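You operate a simulated robot arm through the tools that you are given. There is no shell and no other tool. Be economical: measure what you need, move in short steps, check, and stop when the job is done.

You run a simulated robot arm. Do the job below in one go: nothing can be reset, and whatever is moved stays where it is left.

JOB
Unhook the green housing, park the hoist and switch it off.
Fine: first the hook to the top, then the hoist to the PARK plate; leave the hook latch open; the loads stay where they stand.

It is judged by the outcome, as a careful person would: the job done as asked, and still so three seconds after it is handed in. It fails if anything else is knocked over, pushed out of place, dropped, spilled or broken.

ROBOT AND FRAMES
A 6-joint arm with a fingered hand, fixed in place. Base frame: the origin is at the foot of the arm, x ahead of it, y to its left, z up. Readings come in m, degrees, newtons and seconds.
With the tool pointing down near the work surface it reaches from about 0.1 to 0.36 m from the base axis. Its first joint turns from -166.0 to 166.0 degrees. Payload 5 kg.
The tool frame sits at the grasp point between the pads (the TCP): z along the fingers, y along the line on which they close. The tips reach 0.036 m beyond it. The gripper opens to 0.12 m. The gripper's body begins 0.042 m behind the TCP. The gripper is a hand of 4 fingers: y runs from the thumb to the fingers, the wrist lies at [-0.019, -0.123, -0.211] in the tool frame, and closing takes about 1.5 s.
Orientation is told as [roll, pitch, yaw] about the base's x, y, z axes, in that order, counted from this pose: with the fingers straight down and the wrist toward the robot, the tool's x, y and z point along [0, 1, 0], [1, 0, 0] and [0, 0, -1] of the base frame.

CONTROLS
- The arm moves only by the tool move_arm. Its argument "increments" is a list of rows, each an object of numbers (a shift or turn left out is 0, a gripper value left out holds the last): "dx", "dy", "dz": the shift along the tool's x, y, z in cm; "wx", "wy", "wz": the turn, a rotation vector about the tool's x, y, z in degrees. In form: [{"dx": .., "dy": .., "dz": .., "wx": .., "wy": .., "wz": ..}, ...]. A call has 1 to 10 rows; each row is the pose to reach, as a shift and turn from the pose commanded when the call began, along the tool's axes at that moment. "claw" is the finger opening in cm, from 0 to 12, set as the call begins (left out, the last holds). A row lasts 0.2 s, in which the tool goes at most 0.05 m and 8.6 degrees; a call with a longer step from one row to the next is refused whole, and so is a gripper value outside its range. Where a pose cannot be reached the arm comes as near as it can. A force on the tool above 40 N (or 10 N above the force at the start of the call, whichever is more), or a blocked arm, ends the call early, and 0.2 s more pass. Each finger travels about 0.045 m/s and halts on what it meets, pressing with about 22 N; the grip force reading is that of the motor and also rises with nothing between the fingers. The clock runs only during rows and for 0.2 s after the last one: add rows that repeat a pose to give the fingers time. It gives the time, the measured TCP pose, the force on the tool (base axes), the opening and the grip force at its end, in the units of the frame above (readings bear some noise), with the torque about the TCP (base axes, N m) and any sound that the robot's microphone picked up.
- Cameras (640 x 400 px; columns grow to the right, rows downward): "scene" is fixed at [0.2177, 0.4976, 1.7533]; the picture's right is [1.00, -0.09, 0.00], its down [-0.09, -0.98, -0.18] and it looks along [0.02, 0.18, -0.98] (base axes); focal length 214 px, centre (320, 200). "wrist" rides on the gripper at [0.073, -0.101, -0.142] in the tool frame; the picture's right is [-0.79, 0.29, -0.54], its down [-0.56, -0.70, 0.44] and it looks along [-0.25, 0.65, 0.71] (tool axes); focal length 280 px, centre (320, 200). There is no depth. A picture from a camera that has moved, and an enlarged one, comes with that camera's place and axes in the base frame and with its lens.
- grab_frame(camera): a new picture of that camera. The clock stands still meanwhile.
- slide_trunk(by): slides the trunk up (or, below 0, down) by that many m; the arm rides with it, the base frame stays. It gives what a move gives, with no picture.
- finger_targets(index, middle, ring, thumb_bend, thumb_turn): sets how far each is bent, from 0 (flat) to 1 (curled in); at 0.3 the hand is open as for a grip, at 0.7 the pads meet at the TCP. One left out holds its place. A second passes; each finger stops where it meets its share of the squeeze, and holds until it gets a number again. A gripper value or a shape takes the hand back. It gives what a move gives, with no picture; readings hold the bend of each and the force on the fingers (four entries, about 0 where the hand has none), thumb and palm. thumb_turn goes from beside the hand (0) to across from the fingers (1), as for a grip.
- set_grasp(shape): the hand has 4 fingers and takes this shape, open, in about a second: jaw (thumb against the fingers, like two jaws); tri (thumb and two fingers); tip (a fingertip pinch); poke (one finger out to press); point (the index stretched); flat (the hand flat); cup (the hand cupped); fist (a fist). The gripper value then closes the fingers along that shape, each until it touches; the sizes above hold for jaw. It gives what a move gives, with no picture.
- zoom(camera, box): a new picture of the part [left, top, right, bottom] of that camera's present view, enlarged. The clock stands still meanwhile.
- close_job(): hands the job in; it is judged then, once.

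Go step by step. Nothing tells you positions but the pictures and the camera data: compare them with the known pose of the tool, close in by small moves and look again before you grip or let go. The budget is 120 turns and 76 pictures, counting those below and the enlarged ones. Unless the task says otherwise, let go and move clear before handing in, and close with one line.

The tools are called after "Emit:" by a JSON object that holds its "fn" and its "kwargs". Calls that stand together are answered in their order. move_arm: Moves the arm, as the interface text tells. Its arguments: {"type":"object","properties":{"increments":{"type":"array","items":{"type":"object","properties":{"dx":{"type":"number"},"dy":{"type":"number"},"dz":{"type":"number"},"wx":{"type":"number"},"wy":{"type":"number"},"wz":{"type":"number"}}}},"claw":{"type":"number"}},"required":["increments"]} The other tools are called the same way: slide_trunk (by) slides the trunk up or down; set_grasp (shape) gives the hand a shape; finger_targets (index, middle, ring, thumb_bend, thumb_turn) moves the fingers one by one; grab_frame (camera) takes a picture; zoom (camera, box) takes an enlarged picture of a part of a camera's view; close_job () hands the job in.

At the start:

```text
t: 0.0
tcp_pos: [0.4577, 0.5485, 1.3841]
ee_rot: [0.0, 0.1, 0.0]
wrist_force: [0.3, -0.6, -0.5]
torque: [0.02, 0.0, -0.01]
finger_gap: 0.1194
gripper_force: 0.0
shape: jaw
bend: [0.3, 0.3, 0.3, 0.3, 0.98]
finger forces: [0.0, 0.0, 0.1, 0.1, 0.0, 0.0]
trunk travel left (down, up): [-0.409, 0.431]
```

scene: 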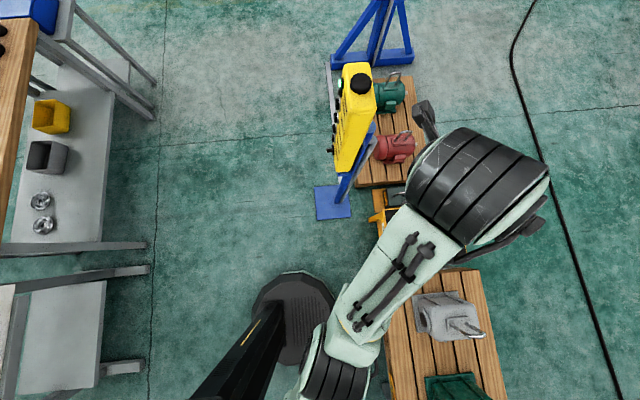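
wrist: 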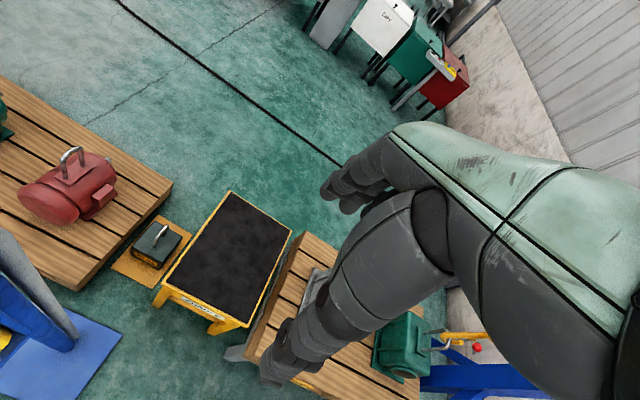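

I see a hoist station: a yellow control pendant/box on a blue gantry, with housings on pallets, and one green housing hooked near the bottom right. I'll look closer at the parts before moving.

Emit:
{"fn": "zoom", "kwargs": {"camera": "scene", "box": [300, 40, 460, 220]}}

Emit:
{"fn": "zoom", "kwargs": {"camera": "wrist", "box": [340, 280, 540, 400]}}

Emit:
{"fn": "zoom", "kwargs": {"camera": "scene", "box": [360, 240, 560, 400]}}

```text
2.22 times, centred on (380, 130) of scene
camera zoom: at [0.2177, 0.4976, 1.7533], right [1.0, -0.09, 0.0], down [-0.09, -0.98, -0.18], along [0.02, 0.18, -0.98], focal length 477 px, centre (187, 356)
```

zoom: 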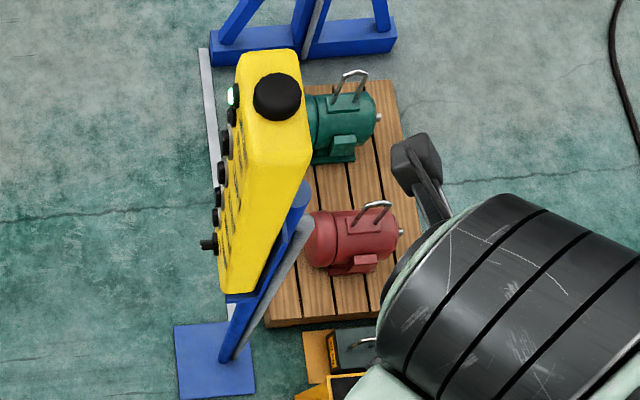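

```text
3.20 times, centred on (440, 340) of wrist
camera zoom: at [0.3577, 0.6213, 1.5276], right [0.29, -0.79, 0.54], down [-0.7, -0.56, -0.44], along [0.65, -0.25, -0.71], focal length 897 px, centre (-64, -248)
```

zoom: 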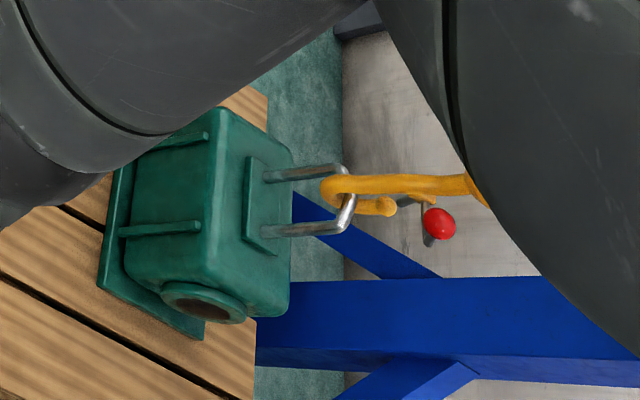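

```text
2.50 times, centred on (460, 320) of scene
camera zoom: at [0.2177, 0.4976, 1.7533], right [1.0, -0.09, 0.0], down [-0.09, -0.98, -0.18], along [0.02, 0.18, -0.98], focal length 536 px, centre (-30, -100)
```

zoom: 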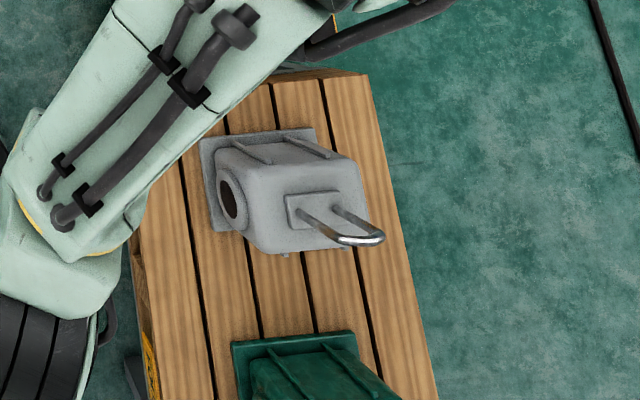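

The housings stand to the right, the green one (with the hook and a red-knobbed latch) at far -y. The yellow pendant stands on a post near (0.36, 0.8) with its controls facing -x. I'll move to the -x side to read the panel.

Emit:
{"fn": "move_arm", "kwargs": {"increments": [{"dx": 1.5, "dy": -4, "dz": -1}, {"dx": 3, "dy": -8, "dz": -2}, {"dx": 4.5, "dy": -12, "dz": -3}, {"dx": 6, "dy": -16, "dz": -4}, {"dx": 7.5, "dy": -20, "dz": -5}, {"dx": 9, "dy": -24, "dz": -6}, {"dx": 10.5, "dy": -28, "dz": -7}, {"dx": 12, "dy": -32, "dz": -8}, {"dx": 13.5, "dy": -36, "dz": -9}, {"dx": 15, "dy": -40, "dz": -10}]}}

Emit:
{"fn": "grab_frame", "kwargs": {"camera": "wrist"}}

Emit:
{"fn": "grab_frame", "kwargs": {"camera": "scene"}}

```text
t: 2.2
tcp_pos: [0.0908, 0.6633, 1.3537]
ee_rot: [9.0, -0.6, 2.1]
wrist_force: [-2.8, -0.7, 1.6]
torque: [-0.02, -0.24, -0.03]
finger_gap: 0.1197
gripper_force: 0.0
shape: jaw
bend: [0.3, 0.3, 0.3, 0.3, 0.98]
finger forces: [0.0, 0.0, 0.1, 0.0, 0.1, 0.0]
out of reach, approached as far as the arm can: row 2, 3, 4, 5, 6, 7, 8, 9, 10
trunk travel left (down, up): [-0.409, 0.431]
```

```text
70 pictures are left
camera wrist: at [-0.0124, 0.7088, 1.504], right [0.32, -0.85, 0.42], down [-0.68, -0.51, -0.53], along [0.67, -0.11, -0.74], focal length 280 px, centre (320, 200)
```

wrist: 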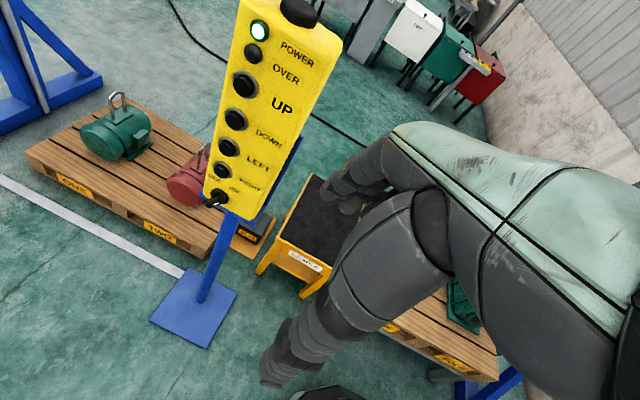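

```text
69 pictures are left
```

scene: 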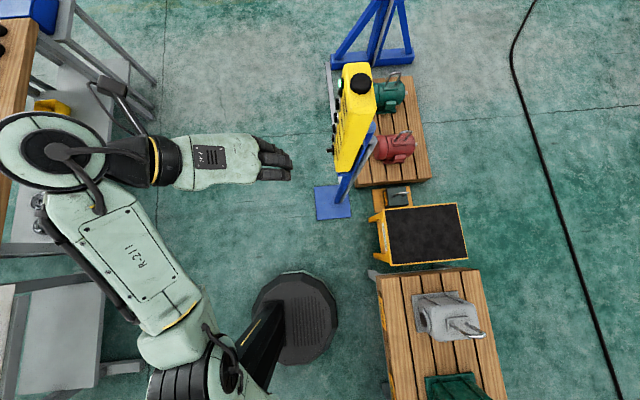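

The pendant shows a column of buttons, POWER, OVER?, UP, DOWN, LEFT, RIGHT and a toggle. I'll zoom in to read them.

Emit:
{"fn": "zoom", "kwargs": {"camera": "wrist", "box": [180, 0, 350, 225]}}

Emit:
{"fn": "zoom", "kwargs": {"camera": "wrist", "box": [0, 50, 200, 260]}}

```text
1.78 times, centred on (265, 112) of wrist
camera zoom: at [-0.0124, 0.7088, 1.504], right [0.32, -0.85, 0.42], down [-0.68, -0.51, -0.53], along [0.67, -0.11, -0.74], focal length 498 px, centre (418, 356)
```

zoom: 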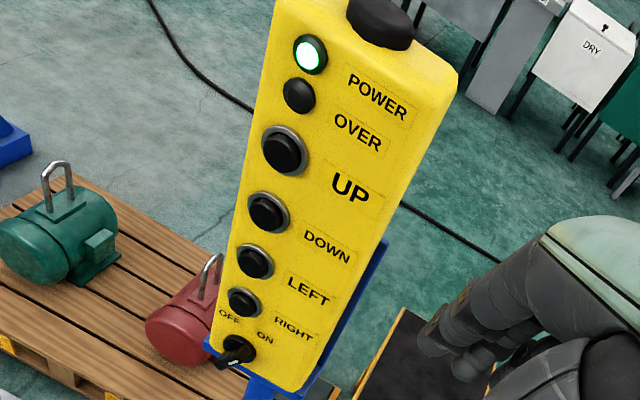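

```text
1.90 times, centred on (100, 155) of wrist
camera zoom: at [-0.0124, 0.7088, 1.504], right [0.32, -0.85, 0.42], down [-0.68, -0.51, -0.53], along [0.67, -0.11, -0.74], focal length 534 px, centre (739, 286)
```

zoom: 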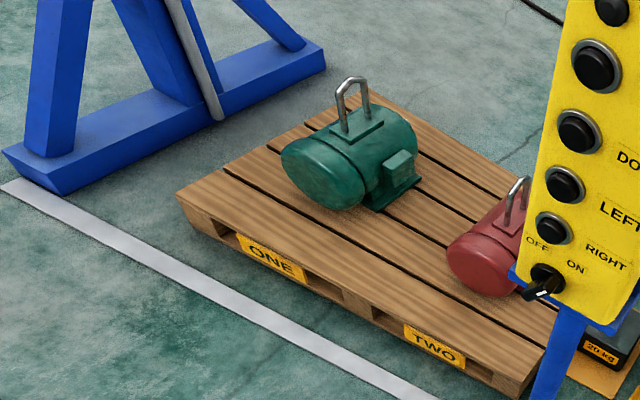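

Controls: UP, DOWN, LEFT, RIGHT buttons, an OFF/ON rotary at the bottom, power lamp lit. Now I go back and look towards the hook and green housing.

Emit:
{"fn": "move_arm", "kwargs": {"increments": [{"dx": -1.5, "dy": 4, "dz": 1}, {"dx": -3, "dy": 8, "dz": 2}, {"dx": -4.5, "dy": 12, "dz": 3}, {"dx": -6, "dy": 16, "dz": 4}, {"dx": -7.5, "dy": 20, "dz": 5}, {"dx": -9, "dy": 24, "dz": 6}, {"dx": -10.5, "dy": 28, "dz": 7}, {"dx": -12, "dy": 32, "dz": 8}, {"dx": -13.5, "dy": 36, "dz": 9}, {"dx": -15, "dy": 40, "dz": 10}]}}

```text
t: 4.4
tcp_pos: [0.521, 0.581, 1.3519]
ee_rot: [8.8, 0.0, 2.1]
wrist_force: [0.5, -0.4, -0.5]
torque: [0.04, 0.02, 0.02]
finger_gap: 0.1201
gripper_force: 0.0
shape: jaw
bend: [0.3, 0.3, 0.3, 0.3, 0.98]
finger forces: [0.0, 0.0, 0.1, 0.0, 0.1, 0.0]
out of reach, approached as far as the arm can: row 1, 2, 3, 4, 5, 6, 7, 8, 9, 10
trunk travel left (down, up): [-0.409, 0.431]
```

Emit:
{"fn": "move_arm", "kwargs": {"increments": [{"dx": -4.7, "dy": 0.5, "dz": 0.8, "wy": -0.8, "wz": 5}, {"dx": -9.4, "dy": 1, "dz": 1.6, "wy": -1.6, "wz": 10}, {"dx": -14.1, "dy": 1.5, "dz": 2.4, "wy": -2.4, "wz": 15}, {"dx": -18.8, "dy": 2, "dz": 3.2, "wy": -3.2, "wz": 20}, {"dx": -23.5, "dy": 2.5, "dz": 4, "wy": -4, "wz": 25}, {"dx": -28.2, "dy": 3, "dz": 4.8, "wy": -4.8, "wz": 30}, {"dx": -32.9, "dy": 3.5, "dz": 5.6, "wy": -5.6, "wz": 35}, {"dx": -37.6, "dy": 4, "dz": 6.4, "wy": -6.4, "wz": 40}, {"dx": -42.3, "dy": 4.5, "dz": 7.2, "wy": -7.2, "wz": 45}, {"dx": -47, "dy": 5, "dz": 8, "wy": -8, "wz": 50}]}}

Emit:
{"fn": "grab_frame", "kwargs": {"camera": "wrist"}}

```text
t: 6.6
tcp_pos: [0.7292, 0.1735, 1.339]
ee_rot: [-1.3, 3.6, -47.9]
wrist_force: [0.4, -0.7, -0.6]
torque: [0.08, 0.0, 0.02]
finger_gap: 0.1198
gripper_force: 0.0
shape: jaw
bend: [0.3, 0.3, 0.3, 0.3, 0.98]
finger forces: [0.1, 0.0, 0.0, 0.0, 0.0, 0.0]
out of reach, approached as far as the arm can: row 1, 2, 3, 4, 5, 6, 7, 8, 9, 10
trunk travel left (down, up): [-0.409, 0.431]
```

```text
66 pictures are left
camera wrist: at [0.7236, 0.2908, 1.4861], right [-0.36, -0.76, 0.54], down [-0.91, 0.16, -0.39], along [0.21, -0.63, -0.75], focal length 280 px, centre (320, 200)
```

wrist: 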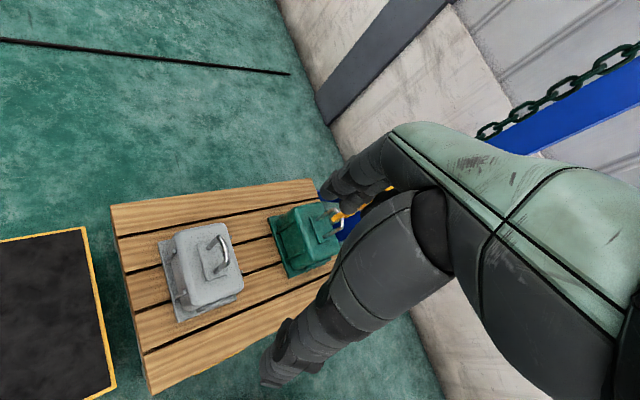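

The hook lies at about (0.86, -0.385, 0.755), hanging on a chain from the gantry. I'll move beside it to look from the -x side, then lower the trunk.

Emit:
{"fn": "move_arm", "kwargs": {"increments": [{"dx": -4.5, "dy": 2, "wz": -4.8}, {"dx": -9, "dy": 4, "wz": -9.6}, {"dx": -13.5, "dy": 6, "wz": -14.4}, {"dx": -18, "dy": 8, "wz": -19.2}, {"dx": -22.5, "dy": 10, "wz": -24}, {"dx": -27, "dy": 12, "wz": -28.8}, {"dx": -31.5, "dy": 14, "wz": -33.6}, {"dx": -36, "dy": 16, "wz": -38.4}, {"dx": -40.5, "dy": 18, "wz": -43.2}, {"dx": -45, "dy": 20, "wz": -48}]}}

Emit:
{"fn": "slide_trunk", "kwargs": {"by": -0.2}}

Emit:
{"fn": "grab_frame", "kwargs": {"camera": "wrist"}}

```text
t: 8.8
tcp_pos: [0.6467, -0.3841, 1.3419]
ee_rot: [2.0, 3.2, 0.5]
wrist_force: [-0.5, -1.2, -0.2]
torque: [0.04, -0.03, 0.0]
finger_gap: 0.1199
gripper_force: 0.1
shape: jaw
bend: [0.3, 0.3, 0.3, 0.3, 0.98]
finger forces: [0.0, 0.0, 0.0, 0.0, 0.1, 0.0]
out of reach, approached as far as the arm can: row 1, 2, 3, 4, 5, 6, 7, 8, 9, 10
trunk travel left (down, up): [-0.409, 0.431]
```

```text
t: 11.0
tcp_pos: [0.6504, -0.3807, 1.1397]
ee_rot: [2.0, 3.5, 0.6]
wrist_force: [-0.4, 0.1, -0.6]
torque: [0.0, -0.01, 0.01]
finger_gap: 0.1199
gripper_force: 0.1
shape: jaw
bend: [0.3, 0.3, 0.3, 0.3, 0.98]
finger forces: [0.0, 0.1, 0.1, 0.0, 0.0, 0.1]
trunk travel left (down, up): [-0.209, 0.631]
```

```text
65 pictures are left
camera wrist: at [0.557, -0.3141, 1.2914], right [0.33, -0.8, 0.5], down [-0.72, -0.55, -0.42], along [0.61, -0.22, -0.76], focal length 280 px, centre (320, 200)
```

wrist: 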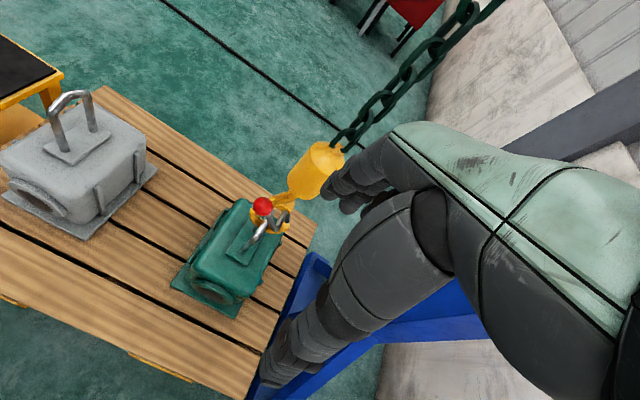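

Emit:
{"fn": "zoom", "kwargs": {"camera": "wrist", "box": [220, 130, 350, 260]}}

```text
3.08 times, centred on (285, 195) of wrist
camera zoom: at [0.557, -0.3141, 1.2914], right [0.33, -0.8, 0.5], down [-0.72, -0.55, -0.42], along [0.61, -0.22, -0.76], focal length 863 px, centre (428, 215)
```

zoom: 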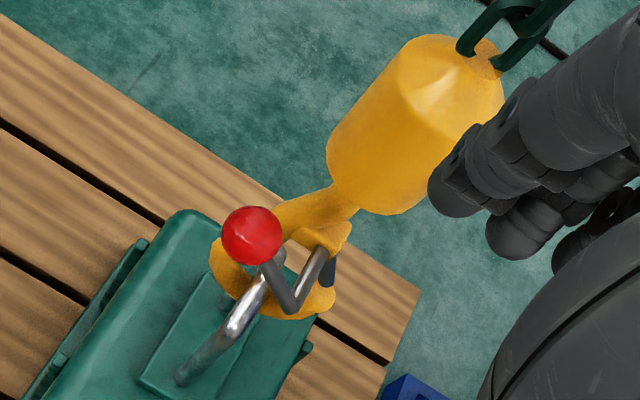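

The hook engages the bail, and the latch is a cranked rod with a red ball. I need a level side view, so I'll tilt the hand forward while backing off and lowering.

Emit:
{"fn": "move_arm", "kwargs": {"increments": [{"dx": -1.2, "dy": -1.9, "dz": 3, "wx": -5.6}, {"dx": -2.5, "dy": -3.8, "dz": 6, "wx": -11.2}, {"dx": -3.7, "dy": -5.6, "dz": 9, "wx": -16.8}, {"dx": -5, "dy": -7.5, "dz": 12, "wx": -22.4}, {"dx": -6.2, "dy": -9.4, "dz": 15, "wx": -28}, {"dx": -7.5, "dy": -11.3, "dz": 18, "wx": -33.6}, {"dx": -8.7, "dy": -13.2, "dz": 21, "wx": -39.2}, {"dx": -10, "dy": -15, "dz": 24, "wx": -45}]}}

Emit:
{"fn": "grab_frame", "kwargs": {"camera": "wrist"}}

```text
t: 12.8
tcp_pos: [0.5211, -0.5534, 1.2812]
ee_rot: [2.7, -41.2, -1.3]
wrist_force: [-1.2, -0.2, -0.1]
torque: [-0.01, 0.0, 0.03]
finger_gap: 0.1199
gripper_force: 0.0
shape: jaw
bend: [0.3, 0.3, 0.3, 0.3, 0.98]
finger forces: [0.1, 0.0, 0.0, 0.0, 0.0, 0.0]
out of reach, approached as far as the arm can: row 1, 2, 3, 4, 5, 6, 7, 8
trunk travel left (down, up): [-0.209, 0.631]
```

```text
63 pictures are left
camera wrist: at [0.3509, -0.4843, 1.3239], right [-0.13, -0.81, 0.57], down [-0.23, -0.53, -0.81], along [0.96, -0.24, -0.12], focal length 280 px, centre (320, 200)
```

wrist: 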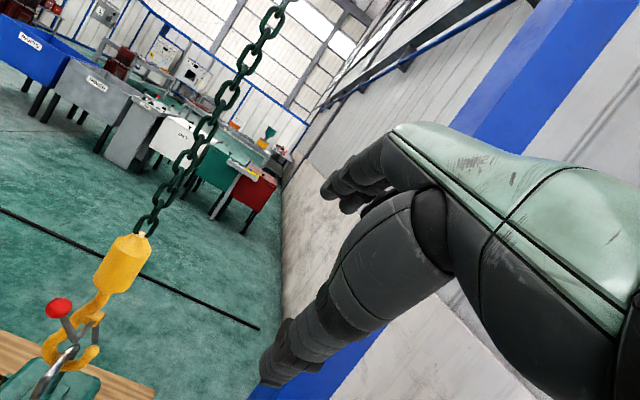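

Emit:
{"fn": "move_arm", "kwargs": {"increments": [{"dx": 0.4, "dy": -2.5, "dz": 2.8}, {"dx": 1, "dy": -5, "dz": 5.7}, {"dx": 2, "dy": -7.5, "dz": 8.5}, {"dx": 3, "dy": -10, "dz": 11.3}, {"dx": 4, "dy": -12.5, "dz": 14.2}, {"dx": 5, "dy": -15, "dz": 17}, {"dx": 5, "dy": -17.5, "dz": 20}, {"dx": 5, "dy": -20, "dz": 22.6}]}}

Emit:
{"fn": "grab_frame", "kwargs": {"camera": "wrist"}}

```text
t: 14.6
tcp_pos: [0.5255, -0.5522, 1.2797]
ee_rot: [2.6, -41.4, -1.3]
wrist_force: [0.2, -0.3, -0.6]
torque: [-0.01, 0.0, -0.03]
finger_gap: 0.1199
gripper_force: 0.0
shape: jaw
bend: [0.3, 0.3, 0.3, 0.3, 0.98]
finger forces: [0.0, 0.0, 0.0, 0.0, 0.1, 0.0]
out of reach, approached as far as the arm can: row 1, 2, 3, 4, 5, 6, 7, 8
trunk travel left (down, up): [-0.209, 0.631]
```

```text
62 pictures are left
camera wrist: at [0.3562, -0.4828, 1.3238], right [-0.14, -0.81, 0.57], down [-0.23, -0.53, -0.81], along [0.96, -0.24, -0.11], focal length 280 px, centre (320, 200)
```

wrist: 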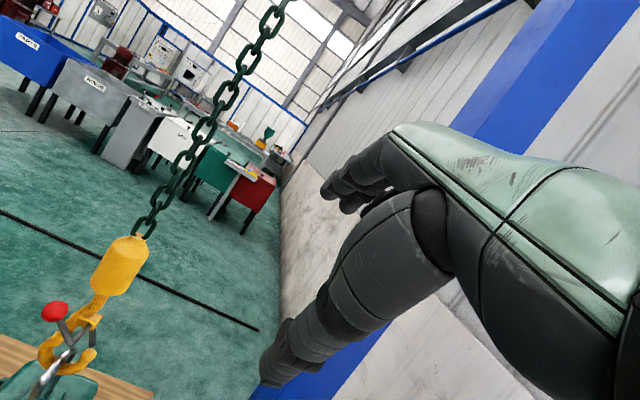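

The arm hasn't moved; it seems to be at a reach limit. I'll look at its posture.

Emit:
{"fn": "grab_frame", "kwargs": {"camera": "scene"}}

```text
61 pictures are left
```

scene: 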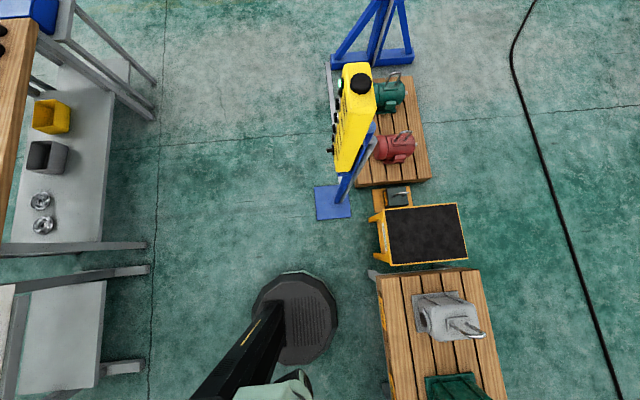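

Emit:
{"fn": "move_arm", "kwargs": {"increments": [{"dy": -3}, {"dy": -6}, {"dy": -6}]}}

Emit:
{"fn": "move_arm", "kwargs": {"increments": [{"wx": 6}, {"wx": 12}, {"wx": 18}, {"wx": 24}, {"wx": 24}]}}

```text
t: 15.4
tcp_pos: [0.4865, -0.5665, 1.2826]
ee_rot: [2.6, -41.4, -1.2]
wrist_force: [1.2, 0.4, -1.1]
torque: [-0.02, -0.02, 0.0]
finger_gap: 0.1201
gripper_force: 0.1
shape: jaw
bend: [0.3, 0.3, 0.3, 0.3, 0.98]
finger forces: [0.0, 0.0, 0.1, 0.0, 0.0, 0.0]
out of reach, approached as far as the arm can: row 1, 2, 3
trunk travel left (down, up): [-0.209, 0.631]
```

```text
t: 16.6
tcp_pos: [0.4744, -0.5508, 1.1983]
ee_rot: [2.0, -17.5, -0.3]
wrist_force: [0.2, 0.1, 0.6]
torque: [0.0, -0.01, -0.03]
finger_gap: 0.1202
gripper_force: 0.1
shape: jaw
bend: [0.3, 0.3, 0.3, 0.3, 0.98]
finger forces: [0.1, 0.0, 0.0, 0.1, 0.1, 0.0]
out of reach, approached as far as the arm can: row 1, 2, 3, 4, 5
trunk travel left (down, up): [-0.209, 0.631]
```

Emit:
{"fn": "move_arm", "kwargs": {"increments": [{"dx": 2.5, "dy": -2.5, "dz": 1.8}, {"dx": 5, "dy": -5, "dz": 3.6}, {"dx": 7.5, "dy": -7.5, "dz": 5.4}, {"dx": 10, "dy": -10, "dz": 7.3}, {"dx": 12.5, "dy": -12.5, "dz": 9.1}, {"dx": 15, "dy": -15, "dz": 11}, {"dx": 17.5, "dy": -17.5, "dz": 12.8}, {"dx": 20, "dy": -20, "dz": 14.6}]}}

Emit:
{"fn": "grab_frame", "kwargs": {"camera": "scene"}}

```text
t: 18.4
tcp_pos: [0.41, -0.5697, 1.1945]
ee_rot: [2.1, -17.4, -0.2]
wrist_force: [-0.3, 0.3, -0.6]
torque: [-0.02, -0.02, 0.01]
finger_gap: 0.1197
gripper_force: 0.1
shape: jaw
bend: [0.3, 0.3, 0.3, 0.3, 0.98]
finger forces: [0.1, 0.0, 0.0, 0.0, 0.1, 0.0]
out of reach, approached as far as the arm can: row 1, 2, 3, 4, 5, 6, 7, 8
trunk travel left (down, up): [-0.209, 0.631]
```

```text
60 pictures are left
```

scene: 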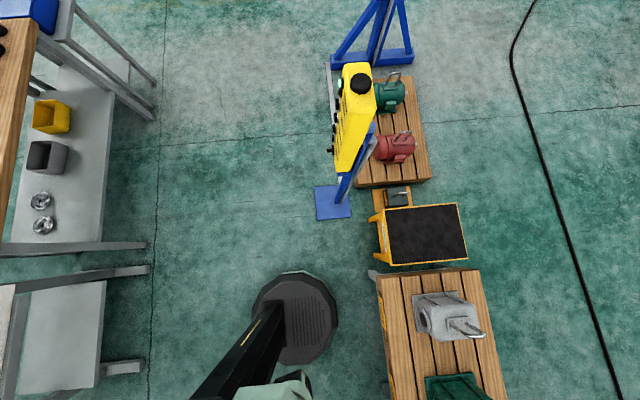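

The wrist seems pinned to a circle (r≈0.64, fixed height). I'll probe which directions are free: outward first, then others.

Emit:
{"fn": "move_arm", "kwargs": {"increments": [{"dx": -4, "dy": 8}, {"dx": -8, "dy": 8}, {"dx": -12, "dy": 8}]}}

Emit:
{"fn": "slide_trunk", "kwargs": {"by": 0.01}}

```text
refused: row 1 steps farther than a row can; nothing moved
```

```text
t: 18.9
tcp_pos: [0.4093, -0.5698, 1.2037]
ee_rot: [2.1, -17.5, -0.2]
wrist_force: [0.2, 0.5, 0.8]
torque: [0.01, 0.02, -0.02]
finger_gap: 0.12
gripper_force: 0.1
shape: jaw
bend: [0.3, 0.3, 0.3, 0.3, 0.98]
finger forces: [0.0, 0.0, 0.0, 0.1, 0.0, 0.1]
trunk travel left (down, up): [-0.219, 0.621]
```

Emit:
{"fn": "move_arm", "kwargs": {"increments": [{"dx": -2, "dy": 0.7, "dz": 0.2}, {"dx": -4, "dy": 1.4, "dz": 0.4}]}}

Emit:
{"fn": "move_arm", "kwargs": {"increments": [{"dy": -0.6, "dz": 1.9}, {"dy": -1.2, "dz": 3.8}]}}

```text
t: 19.6
tcp_pos: [0.4113, -0.5783, 1.1922]
ee_rot: [2.0, -17.5, -0.1]
wrist_force: [0.9, 0.1, 0.4]
torque: [-0.07, -0.02, -0.05]
finger_gap: 0.12
gripper_force: 0.1
shape: jaw
bend: [0.3, 0.3, 0.3, 0.3, 0.98]
finger forces: [0.0, 0.0, 0.0, 0.0, 0.1, 0.0]
out of reach, approached as far as the arm can: row 1, 2
trunk travel left (down, up): [-0.219, 0.621]
```

```text
t: 20.1
tcp_pos: [0.4128, -0.5809, 1.1928]
ee_rot: [2.2, -17.5, -0.2]
wrist_force: [0.1, -0.6, -0.3]
torque: [0.0, -0.03, 0.01]
finger_gap: 0.1199
gripper_force: 0.1
shape: jaw
bend: [0.3, 0.3, 0.3, 0.3, 0.98]
finger forces: [0.0, 0.0, 0.0, 0.0, 0.0, 0.0]
out of reach, approached as far as the arm can: row 1, 2
trunk travel left (down, up): [-0.219, 0.621]
```

Emit:
{"fn": "slide_trunk", "kwargs": {"by": -0.01}}

Emit:
{"fn": "move_arm", "kwargs": {"increments": [{"dx": -0.3, "dy": -0.3, "dz": 1}, {"dx": -0.6, "dy": -0.6, "dz": 2}, {"dx": -0.6, "dy": -0.9, "dz": 3}, {"dx": -0.6, "dy": -1.2, "dz": 4}, {"dx": -0.6, "dy": -1.5, "dz": 5}]}}

```text
t: 20.7
tcp_pos: [0.4122, -0.58, 1.1817]
ee_rot: [2.2, -17.5, -0.1]
wrist_force: [-0.1, -0.4, -0.2]
torque: [0.01, 0.0, -0.01]
finger_gap: 0.1197
gripper_force: 0.0
shape: jaw
bend: [0.3, 0.3, 0.3, 0.3, 0.98]
finger forces: [0.0, 0.1, 0.0, 0.0, 0.0, 0.0]
trunk travel left (down, up): [-0.209, 0.631]
```

```text
t: 21.9
tcp_pos: [0.4133, -0.5833, 1.1735]
ee_rot: [2.1, -17.5, -0.2]
wrist_force: [-0.2, -0.3, -0.7]
torque: [0.0, 0.03, 0.0]
finger_gap: 0.1198
gripper_force: 0.0
shape: jaw
bend: [0.3, 0.3, 0.3, 0.3, 0.98]
finger forces: [0.0, 0.1, 0.0, 0.0, 0.0, 0.0]
out of reach, approached as far as the arm can: row 2, 3, 4, 5
trunk travel left (down, up): [-0.209, 0.631]
```

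Emit:
{"fn": "slide_trunk", "kwargs": {"by": 0.005}}

Emit:
{"fn": "move_arm", "kwargs": {"increments": [{"dx": 1}]}}

Emit:
{"fn": "slide_trunk", "kwargs": {"by": 0.005}}

Emit:
{"fn": "move_arm", "kwargs": {"increments": [{"dx": -1}]}}

Emit:
{"fn": "slide_trunk", "kwargs": {"by": -0.005}}

Emit:
{"fn": "move_arm", "kwargs": {"increments": [{"dx": -1, "dz": 1}]}}

Emit:
{"fn": "slide_trunk", "kwargs": {"by": -0.005}}

Emit:
{"fn": "move_arm", "kwargs": {"increments": [{"dx": 1, "dz": 1}]}}

```text
t: 22.5
tcp_pos: [0.412, -0.5834, 1.1782]
ee_rot: [2.2, -17.4, -0.3]
wrist_force: [0.1, 1.0, -0.2]
torque: [0.01, -0.01, 0.02]
finger_gap: 0.1199
gripper_force: 0.1
shape: jaw
bend: [0.3, 0.3, 0.3, 0.3, 0.98]
finger forces: [0.1, 0.0, 0.1, 0.0, 0.0, 0.0]
trunk travel left (down, up): [-0.214, 0.626]
```

```text
t: 22.9
tcp_pos: [0.4127, -0.5832, 1.1767]
ee_rot: [2.1, -17.4, -0.3]
wrist_force: [0.5, -1.3, 0.0]
torque: [0.01, 0.05, 0.02]
finger_gap: 0.1199
gripper_force: 0.1
shape: jaw
bend: [0.3, 0.3, 0.3, 0.3, 0.98]
finger forces: [0.0, 0.1, 0.0, 0.0, 0.0, 0.1]
out of reach, approached as far as the arm can: row 1
trunk travel left (down, up): [-0.214, 0.626]
```

```text
t: 23.4
tcp_pos: [0.4125, -0.5832, 1.1828]
ee_rot: [2.2, -17.4, -0.3]
wrist_force: [0.5, -0.2, 0.5]
torque: [0.0, 0.0, 0.0]
finger_gap: 0.1198
gripper_force: 0.1
shape: jaw
bend: [0.3, 0.3, 0.3, 0.3, 0.98]
finger forces: [0.0, 0.0, 0.1, 0.1, 0.0, 0.0]
trunk travel left (down, up): [-0.219, 0.621]
```

```text
t: 23.8
tcp_pos: [0.4128, -0.585, 1.1826]
ee_rot: [2.2, -17.4, -0.1]
wrist_force: [0.2, -0.3, -0.3]
torque: [0.0, 0.02, -0.01]
finger_gap: 0.1198
gripper_force: 0.1
shape: jaw
bend: [0.3, 0.3, 0.3, 0.3, 0.98]
finger forces: [0.0, 0.0, 0.0, 0.0, 0.0, 0.0]
out of reach, approached as far as the arm can: row 1
trunk travel left (down, up): [-0.219, 0.621]
```

```text
t: 24.4
tcp_pos: [0.4136, -0.5827, 1.1772]
ee_rot: [2.2, -17.4, -0.3]
wrist_force: [-0.1, -0.2, 0.1]
torque: [0.03, -0.02, -0.01]
finger_gap: 0.1198
gripper_force: 0.2
shape: jaw
bend: [0.3, 0.3, 0.3, 0.3, 0.98]
finger forces: [0.1, 0.1, 0.0, 0.1, 0.0, 0.0]
trunk travel left (down, up): [-0.214, 0.626]
```

```text
t: 24.8
tcp_pos: [0.4164, -0.5946, 1.1662]
ee_rot: [2.4, -17.4, -0.3]
wrist_force: [0.2, -0.7, -0.7]
torque: [0.05, -0.01, -0.01]
finger_gap: 0.1201
gripper_force: 0.1
shape: jaw
bend: [0.3, 0.3, 0.3, 0.3, 0.98]
finger forces: [0.0, 0.0, 0.0, 0.0, 0.0, 0.1]
trunk travel left (down, up): [-0.214, 0.626]
```

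```text
t: 25.3
tcp_pos: [0.4157, -0.5922, 1.1633]
ee_rot: [2.1, -17.5, -0.1]
wrist_force: [-0.4, 0.3, -0.1]
torque: [-0.01, 0.0, -0.01]
finger_gap: 0.1196
gripper_force: 0.2
shape: jaw
bend: [0.3, 0.3, 0.3, 0.3, 0.98]
finger forces: [0.0, 0.0, 0.1, 0.0, 0.0, 0.0]
trunk travel left (down, up): [-0.209, 0.631]
```

```text
t: 25.7
tcp_pos: [0.4195, -0.5818, 1.152]
ee_rot: [2.1, -17.4, -0.2]
wrist_force: [-0.3, 0.3, 0.5]
torque: [-0.04, 0.03, -0.03]
finger_gap: 0.1199
gripper_force: 0.1
shape: jaw
bend: [0.3, 0.3, 0.3, 0.3, 0.98]
finger forces: [0.0, 0.0, 0.1, 0.0, 0.0, 0.0]
trunk travel left (down, up): [-0.209, 0.631]
```

Outward-and-down motions free the arm. Continue downward.

Emit:
{"fn": "move_arm", "kwargs": {"increments": [{"dy": -0.6, "dz": 1.9}, {"dy": -1.2, "dz": 3.8}, {"dy": -1.8, "dz": 5.7}, {"dy": -2.4, "dz": 7.6}, {"dy": -3, "dz": 9.5}, {"dy": -3.6, "dz": 11.4}, {"dy": -4.2, "dz": 13.3}]}}

```text
t: 27.3
tcp_pos: [0.4196, -0.5774, 1.0118]
ee_rot: [2.2, -17.4, -0.1]
wrist_force: [-0.3, -1.0, 0.0]
torque: [0.02, 0.03, 0.01]
finger_gap: 0.1195
gripper_force: 0.0
shape: jaw
bend: [0.3, 0.3, 0.3, 0.3, 0.98]
finger forces: [0.0, 0.0, 0.0, 0.0, 0.0, 0.0]
trunk travel left (down, up): [-0.209, 0.631]
```

Emit:
{"fn": "move_arm", "kwargs": {"increments": [{"dx": 1.8, "dy": 0.2, "dz": 2.6, "wx": -5.5}, {"dx": 3.6, "dy": 0.5, "dz": 5.2, "wx": -11}, {"dx": 5.4, "dy": 0.7, "dz": 7.8, "wx": -16.5}, {"dx": 7.2, "dy": 1, "dz": 10.4, "wx": -22}, {"dx": 9, "dy": 1.2, "dz": 13, "wx": -27.5}]}}

Emit:
{"fn": "grab_frame", "kwargs": {"camera": "wrist"}}

```text
t: 28.5
tcp_pos: [0.4698, -0.4817, 0.8955]
ee_rot: [2.9, -45.0, -1.6]
wrist_force: [0.0, -0.3, 0.4]
torque: [-0.04, 0.0, -0.01]
finger_gap: 0.1197
gripper_force: 0.1
shape: jaw
bend: [0.3, 0.3, 0.3, 0.3, 0.98]
finger forces: [0.1, 0.0, 0.1, 0.1, 0.0, 0.0]
trunk travel left (down, up): [-0.209, 0.631]
```

```text
59 pictures are left
camera wrist: at [0.2967, -0.4125, 0.9285], right [-0.17, -0.81, 0.56], down [-0.18, -0.53, -0.83], along [0.97, -0.24, -0.05], focal length 280 px, centre (320, 200)
```

wrist: 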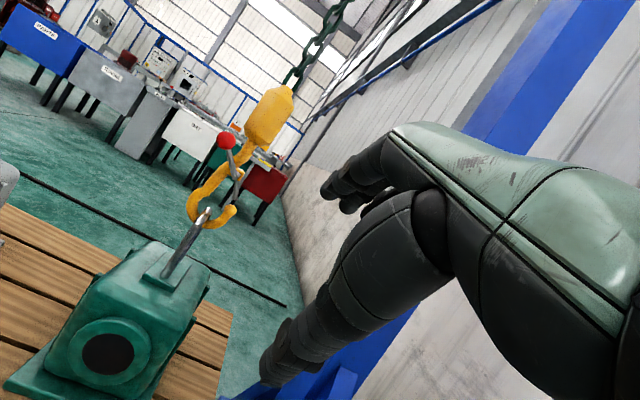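

Emit:
{"fn": "zoom", "kwargs": {"camera": "wrist", "box": [150, 75, 310, 275]}}

```text
2.00 times, centred on (230, 175) of wrist
camera zoom: at [0.2967, -0.4125, 0.9285], right [-0.17, -0.81, 0.56], down [-0.18, -0.53, -0.83], along [0.97, -0.24, -0.05], focal length 561 px, centre (500, 250)
```

zoom: 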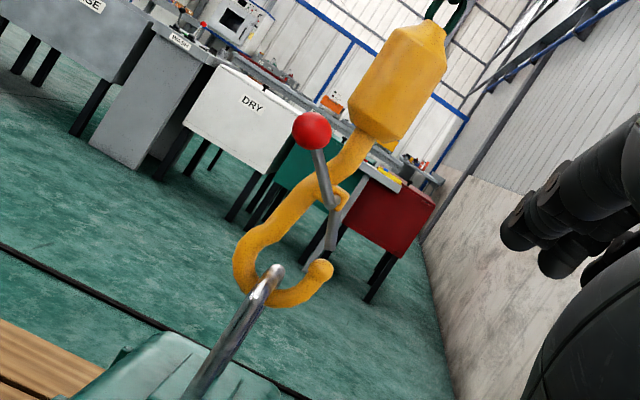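

I now see it clearly: the hook's mouth faces -y, the bail lies in the x–z plane, and the latch pivots at about (0.84, -0.39, 0.86) with its red ball at about (0.795, -0.345, 0.90). Swinging the ball towards -y opens the latch. I'll shape the hand to poke and see where the finger lies.

Emit:
{"fn": "set_grasp", "kwargs": {"shape": "poke"}}

Emit:
{"fn": "grab_frame", "kwargs": {"camera": "wrist"}}

```text
t: 29.4
tcp_pos: [0.4693, -0.4826, 0.8975]
ee_rot: [2.8, -44.9, -1.6]
wrist_force: [0.4, 0.4, 0.1]
torque: [0.01, 0.01, -0.01]
finger_gap: 0.0001
gripper_force: 0.1
shape: poke
bend: [0.7, 0.7, 0.99, 1.0, 1.0]
finger forces: [0.0, 0.0, 0.0, 0.0, 0.1, 0.0]
trunk travel left (down, up): [-0.209, 0.631]
```

```text
57 pictures are left
camera wrist: at [0.2963, -0.4131, 0.9289], right [-0.17, -0.81, 0.56], down [-0.18, -0.53, -0.83], along [0.97, -0.24, -0.05], focal length 280 px, centre (320, 200)
```

wrist: 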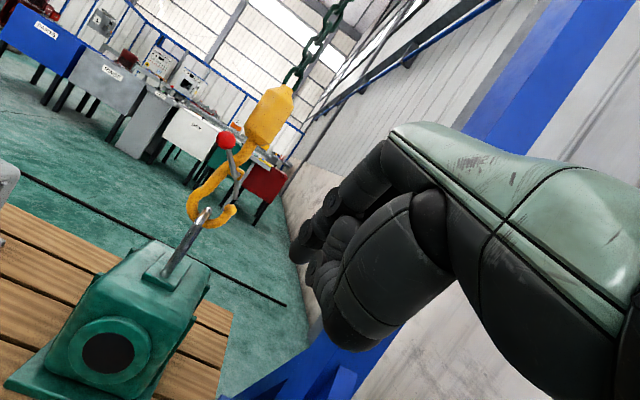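

Emit:
{"fn": "move_arm", "kwargs": {"increments": [{"dx": 4.5}, {"dx": 9}, {"dx": 13.5}, {"dx": 18}, {"dx": 21}, {"dx": 21, "dy": 3.2, "dz": 3.2}, {"dx": 21, "dy": 6.4, "dz": 6.4}, {"dx": 21, "dy": 9.6, "dz": 9.6}, {"dx": 21, "dy": 12.8, "dz": 12.8}, {"dx": 21, "dy": 16, "dz": 16}]}}

Emit:
{"fn": "grab_frame", "kwargs": {"camera": "wrist"}}

```text
t: 31.6
tcp_pos: [0.6935, -0.271, 0.9038]
ee_rot: [2.7, -44.9, -1.6]
wrist_force: [-0.2, 0.1, -0.6]
torque: [-0.04, 0.03, 0.03]
finger_gap: 0.0001
gripper_force: 0.1
shape: poke
bend: [0.7, 0.7, 0.99, 1.0, 1.0]
finger forces: [0.0, 0.1, 0.1, 0.0, 0.0, 0.0]
trunk travel left (down, up): [-0.209, 0.631]
```

```text
56 pictures are left
camera wrist: at [0.5213, -0.201, 0.9358], right [-0.17, -0.81, 0.56], down [-0.18, -0.53, -0.83], along [0.97, -0.24, -0.05], focal length 280 px, centre (320, 200)
```

wrist: 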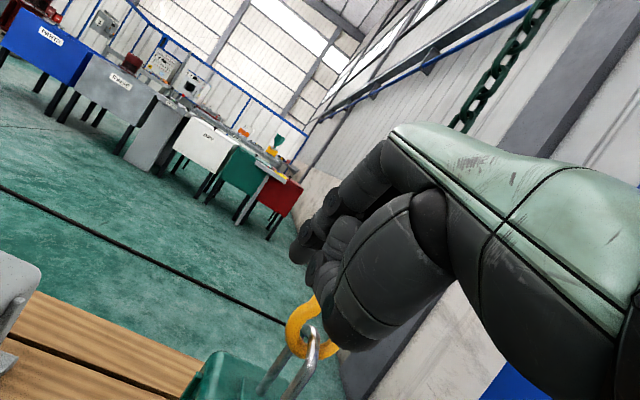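

Emit:
{"fn": "zoom", "kwargs": {"camera": "wrist", "box": [260, 120, 460, 360]}}

```text
1.67 times, centred on (360, 240) of wrist
camera zoom: at [0.5213, -0.201, 0.9358], right [-0.17, -0.81, 0.56], down [-0.18, -0.53, -0.83], along [0.97, -0.24, -0.05], focal length 467 px, centre (253, 133)
```

zoom: 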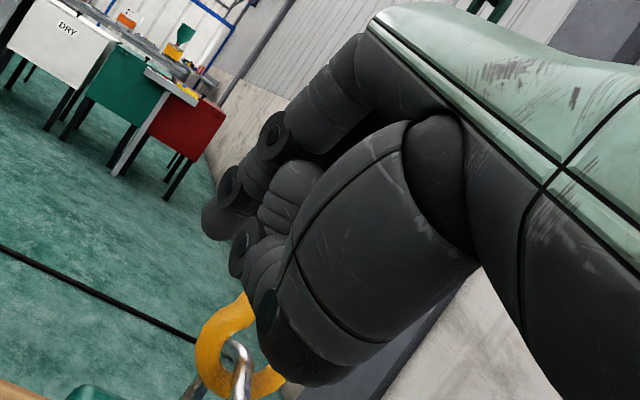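

Emit:
{"fn": "move_arm", "kwargs": {"increments": [{"dy": 2.2, "dz": 2.1, "wx": -6.7}, {"dy": 4.4, "dz": 4.2, "wx": -13.4}, {"dy": 6.7, "dz": 6.2, "wx": -20}]}}

Emit:
{"fn": "grab_frame", "kwargs": {"camera": "wrist"}}

```text
t: 32.4
tcp_pos: [0.7853, -0.2689, 0.9079]
ee_rot: [4.8, -65.1, -3.9]
wrist_force: [-0.5, -0.7, 0.2]
torque: [-0.04, -0.02, 0.01]
finger_gap: 0.0004
gripper_force: 0.0
shape: poke
bend: [0.7, 0.7, 0.99, 1.0, 1.0]
finger forces: [0.0, 0.0, 0.0, 0.0, 0.1, 0.1]
trunk travel left (down, up): [-0.209, 0.631]
```

```text
54 pictures are left
camera wrist: at [0.6138, -0.1979, 0.8785], right [-0.36, -0.81, 0.46], down [0.11, -0.53, -0.84], along [0.92, -0.26, 0.28], focal length 280 px, centre (320, 200)
```

wrist: 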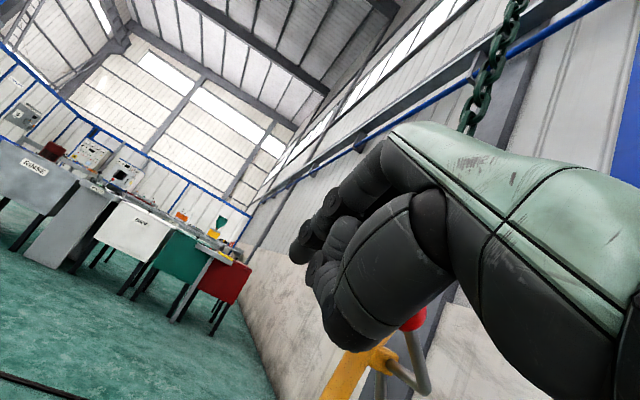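

The ball is just beyond the hand on its -y side. I sweep the index finger towards -y in small steps.

Emit:
{"fn": "move_arm", "kwargs": {"increments": [{"dx": -2}, {"dx": -4, "dy": 0.2}, {"dx": -5.5, "dy": 0.4}, {"dx": -6.5, "dy": 0.6}, {"dx": -7.5, "dy": 0.8}, {"dx": -8.5, "dy": 1}]}}

Emit:
{"fn": "grab_frame", "kwargs": {"camera": "wrist"}}

```text
t: 33.8
tcp_pos: [0.7902, -0.3537, 0.9122]
ee_rot: [4.7, -64.8, -3.6]
wrist_force: [-0.8, 12.8, -1.3]
torque: [0.17, 0.0, 0.05]
finger_gap: 0.0
gripper_force: 0.1
shape: poke
bend: [0.7, 0.7, 0.99, 1.0, 0.99]
finger forces: [2.2, 3.9, 0.1, 0.0, 9.1, 0.1]
trunk travel left (down, up): [-0.209, 0.631]
```

```text
53 pictures are left
camera wrist: at [0.6174, -0.2823, 0.8849], right [-0.36, -0.81, 0.46], down [0.11, -0.53, -0.84], along [0.93, -0.25, 0.28], focal length 280 px, centre (320, 200)
```

wrist: 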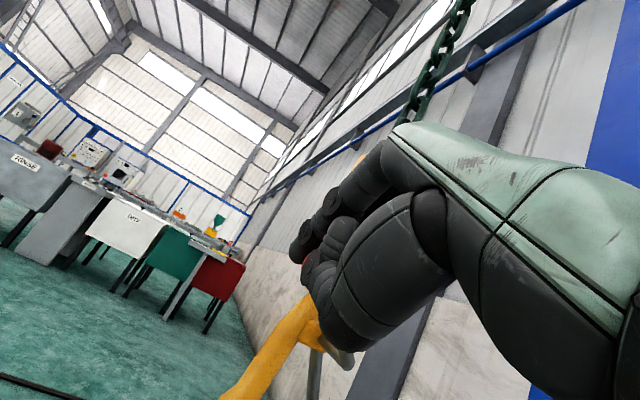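

Emit:
{"fn": "zoom", "kwargs": {"camera": "wrist", "box": [230, 180, 400, 400]}}

```text
1.82 times, centred on (315, 290) of wrist
camera zoom: at [0.6174, -0.2823, 0.8849], right [-0.36, -0.81, 0.46], down [0.11, -0.53, -0.84], along [0.93, -0.25, 0.28], focal length 510 px, centre (329, 36)
```

zoom: 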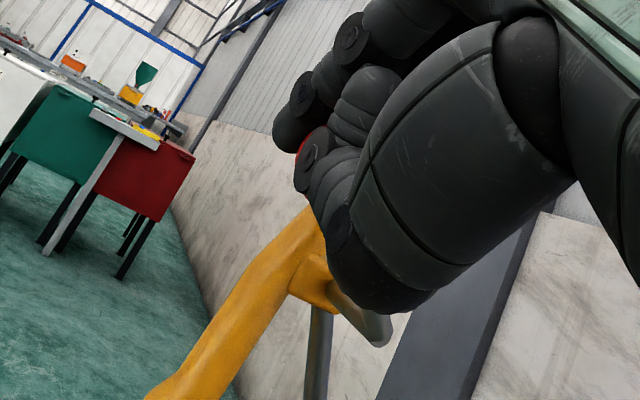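

Index and ball touch, but the thumb is pressing on the crank near the pivot, which gives poor leverage. I'll back off and tuck the thumb aside.

Emit:
{"fn": "move_arm", "kwargs": {"increments": [{"dx": 2}, {"dx": 4}]}}

Emit:
{"fn": "finger_targets", "kwargs": {"thumb_turn": 0, "thumb_bend": 0.5, "index": 0.6, "middle": 1.0, "ring": 1.0}}

Emit:
{"fn": "grab_frame", "kwargs": {"camera": "wrist"}}

```text
t: 34.4
tcp_pos: [0.7873, -0.3157, 0.9151]
ee_rot: [4.6, -64.8, -3.8]
wrist_force: [1.0, -0.2, -0.1]
torque: [-0.02, 0.02, 0.01]
finger_gap: 0.0001
gripper_force: 0.1
shape: poke
bend: [0.7, 0.7, 0.99, 1.0, 1.0]
finger forces: [0.0, 0.0, 0.0, 0.1, 0.1, 0.1]
trunk travel left (down, up): [-0.209, 0.631]
```

```text
t: 35.4
tcp_pos: [0.7897, -0.3149, 0.9126]
ee_rot: [4.7, -64.8, -3.8]
wrist_force: [9.3, 2.3, 2.0]
torque: [-0.02, -0.17, 0.16]
finger_gap: 0.1344
gripper_force: 4.8
shape: fingers
bend: [0.6, 0.72, 1.0, 0.5, 0.0]
finger forces: [0.0, 9.6, 0.0, 0.0, 0.0, 0.0]
trunk travel left (down, up): [-0.209, 0.631]
```

```text
51 pictures are left
camera wrist: at [0.6174, -0.2433, 0.8856], right [-0.36, -0.81, 0.46], down [0.11, -0.53, -0.84], along [0.93, -0.25, 0.28], focal length 280 px, centre (320, 200)
```

wrist: 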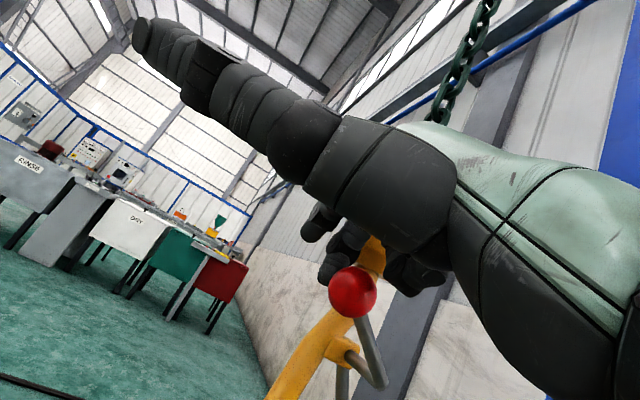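

Emit:
{"fn": "finger_targets", "kwargs": {"middle": 0.6}}

Emit:
{"fn": "move_arm", "kwargs": {"increments": [{"dx": 2}, {"dx": 4}, {"dx": 6}]}}

Emit:
{"fn": "finger_targets", "kwargs": {"ring": 0.6}}

Emit:
{"fn": "grab_frame", "kwargs": {"camera": "wrist"}}

```text
t: 36.4
tcp_pos: [0.7879, -0.3164, 0.9144]
ee_rot: [4.8, -64.9, -3.9]
wrist_force: [-0.3, 0.1, 0.6]
torque: [0.0, -0.01, 0.03]
finger_gap: 0.1345
gripper_force: 0.0
shape: fingers
bend: [0.6, 0.6, 1.0, 0.5, 0.0]
finger forces: [0.1, 0.0, 0.0, 0.0, 0.0, 0.1]
trunk travel left (down, up): [-0.209, 0.631]
```

```text
t: 37.2
tcp_pos: [0.7883, -0.2556, 0.9178]
ee_rot: [4.7, -64.9, -3.7]
wrist_force: [-0.2, 0.0, -0.1]
torque: [0.0, 0.0, -0.03]
finger_gap: 0.1344
gripper_force: 0.2
shape: fingers
bend: [0.6, 0.6, 1.0, 0.5, 0.0]
finger forces: [0.0, 0.1, 0.1, 0.1, 0.1, 0.1]
trunk travel left (down, up): [-0.209, 0.631]
```

```text
t: 38.2
tcp_pos: [0.7879, -0.2558, 0.9169]
ee_rot: [4.7, -64.9, -3.9]
wrist_force: [-0.1, -0.1, 0.1]
torque: [0.01, 0.01, -0.01]
finger_gap: 0.1348
gripper_force: 0.0
shape: fingers
bend: [0.6, 0.6, 0.6, 0.5, 0.0]
finger forces: [0.0, 0.0, 0.1, 0.0, 0.0, 0.0]
trunk travel left (down, up): [-0.209, 0.631]
```

```text
50 pictures are left
camera wrist: at [0.6164, -0.1838, 0.8879], right [-0.36, -0.81, 0.46], down [0.11, -0.53, -0.84], along [0.93, -0.26, 0.28], focal length 280 px, centre (320, 200)
```

wrist: 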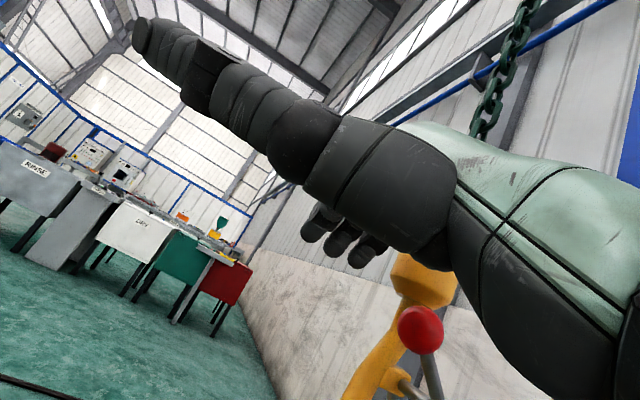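

Three fingers now form a paddle, with the thumb out of the way. I lower 2.5 cm and sweep the ball to -y.

Emit:
{"fn": "move_arm", "kwargs": {"increments": [{"dy": -2.5, "dz": 0.3}, {"dx": -2, "dy": -2.5, "dz": 0.3}, {"dx": -3, "dy": -2.5, "dz": 0.3}, {"dx": -4, "dy": -2.2, "dz": 0.3}, {"dx": -5, "dy": -1.9, "dz": 0.3}, {"dx": -6, "dy": -1.7, "dz": 0.3}, {"dx": -7, "dy": -1.5, "dz": 0.3}, {"dx": -8, "dy": -1.3, "dz": 0.3}]}}

Emit:
{"fn": "grab_frame", "kwargs": {"camera": "wrist"}}

```text
t: 40.0
tcp_pos: [0.7853, -0.3357, 0.9015]
ee_rot: [4.9, -64.9, -3.9]
wrist_force: [0.4, -0.7, 0.5]
torque: [0.0, 0.01, 0.01]
finger_gap: 0.1347
gripper_force: 0.0
shape: fingers
bend: [0.6, 0.6, 0.6, 0.5, 0.0]
finger forces: [0.0, 0.1, 0.0, 0.0, 0.1, 0.0]
trunk travel left (down, up): [-0.209, 0.631]
```

```text
49 pictures are left
camera wrist: at [0.6137, -0.2638, 0.8726], right [-0.36, -0.81, 0.46], down [0.11, -0.53, -0.84], along [0.93, -0.26, 0.28], focal length 280 px, centre (320, 200)
```

wrist: 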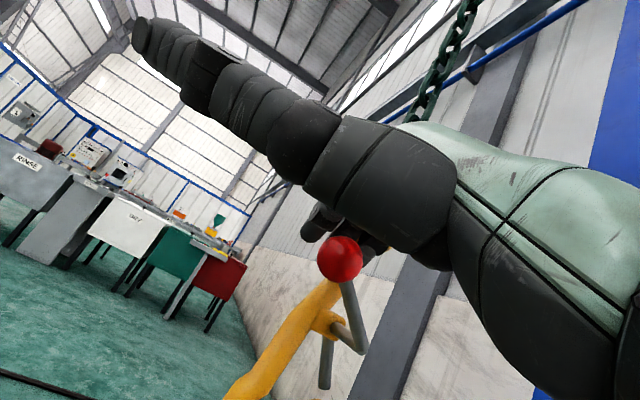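

The fingers passed over the ball. I'll go back, lower 3 cm and sweep again.

Emit:
{"fn": "move_arm", "kwargs": {"increments": [{"dx": 3}, {"dx": 6}, {"dx": 6, "dy": -3, "dz": 0.5}, {"dx": 4, "dy": -3, "dz": 0.5}, {"dx": 3, "dy": -3, "dz": 0.5}, {"dx": 2, "dy": -3, "dz": 0.5}, {"dx": 1, "dy": -2.8, "dz": 0.5}, {"dx": 0, "dy": -2.6, "dz": 0.5}]}}

Emit:
{"fn": "grab_frame", "kwargs": {"camera": "wrist"}}

```text
t: 41.8
tcp_pos: [0.7815, -0.3318, 0.8741]
ee_rot: [4.4, -64.6, -3.2]
wrist_force: [3.9, 31.4, -3.5]
torque: [-0.86, 0.2, 0.67]
finger_gap: 0.1345
gripper_force: 16.4
shape: fingers
bend: [0.6, 0.6, 0.61, 0.5, 0.0]
finger forces: [0.0, 0.0, 32.7, 0.0, 0.1, 0.0]
trunk travel left (down, up): [-0.209, 0.631]
```

```text
48 pictures are left
camera wrist: at [0.6092, -0.259, 0.8462], right [-0.36, -0.81, 0.47], down [0.11, -0.53, -0.84], along [0.93, -0.25, 0.28], focal length 280 px, centre (320, 200)
```

wrist: 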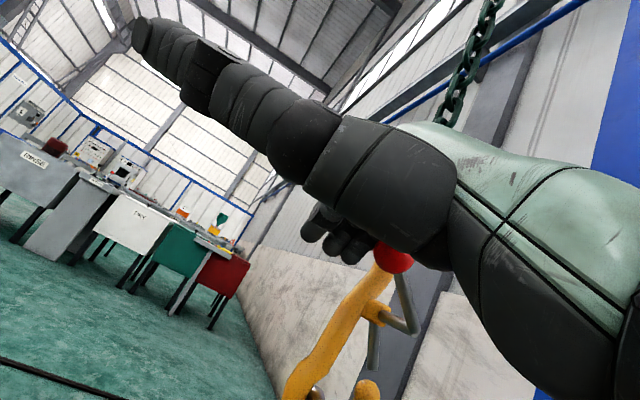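

The whole hook is being displaced rather than just the latch. I'll back off and examine the latch more closely.

Emit:
{"fn": "move_arm", "kwargs": {"increments": [{"dx": 3}, {"dx": 6}, {"dx": 6, "dy": -3, "dz": -4}, {"dx": 6, "dy": -6, "dz": -8}, {"dx": 4, "dy": -8, "dz": -12}, {"dx": 2, "dy": -8, "dz": -16}, {"dx": 0, "dy": -8, "dz": -20}]}}

Emit:
{"fn": "grab_frame", "kwargs": {"camera": "wrist"}}

```text
t: 43.4
tcp_pos: [0.5634, -0.337, 0.8891]
ee_rot: [4.7, -64.9, -3.8]
wrist_force: [0.3, -0.4, -0.5]
torque: [-0.01, 0.02, 0.02]
finger_gap: 0.1347
gripper_force: 0.1
shape: fingers
bend: [0.6, 0.6, 0.6, 0.5, 0.0]
finger forces: [0.0, 0.0, 0.0, 0.0, 0.1, 0.0]
trunk travel left (down, up): [-0.209, 0.631]
```

```text
47 pictures are left
camera wrist: at [0.3911, -0.2651, 0.8602], right [-0.36, -0.81, 0.46], down [0.11, -0.53, -0.84], along [0.93, -0.25, 0.28], focal length 280 px, centre (320, 200)
```

wrist: 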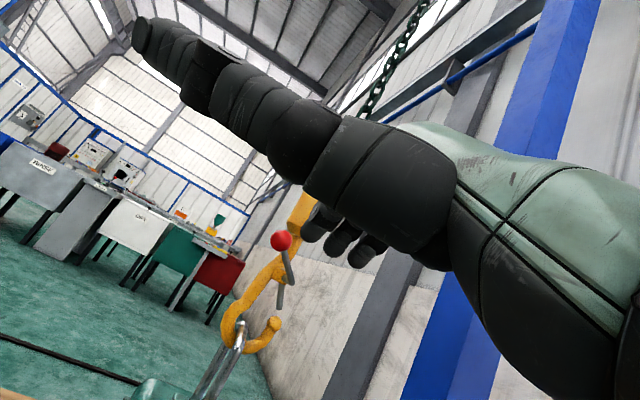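

Emit:
{"fn": "zoom", "kwargs": {"camera": "wrist", "box": [190, 190, 330, 400]}}

```text
1.90 times, centred on (260, 295) of wrist
camera zoom: at [0.3911, -0.2651, 0.8602], right [-0.36, -0.81, 0.46], down [0.11, -0.53, -0.84], along [0.93, -0.25, 0.28], focal length 534 px, centre (434, 19)
```

zoom: 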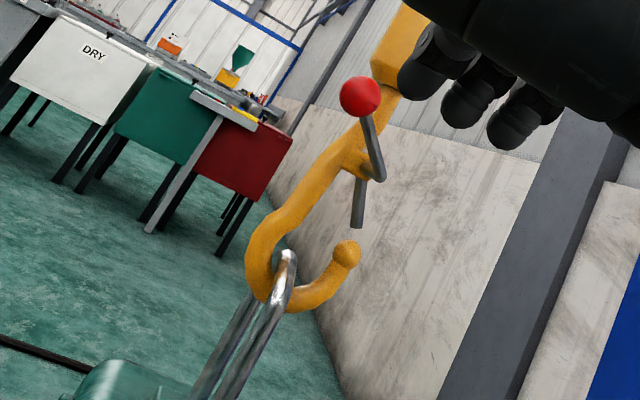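

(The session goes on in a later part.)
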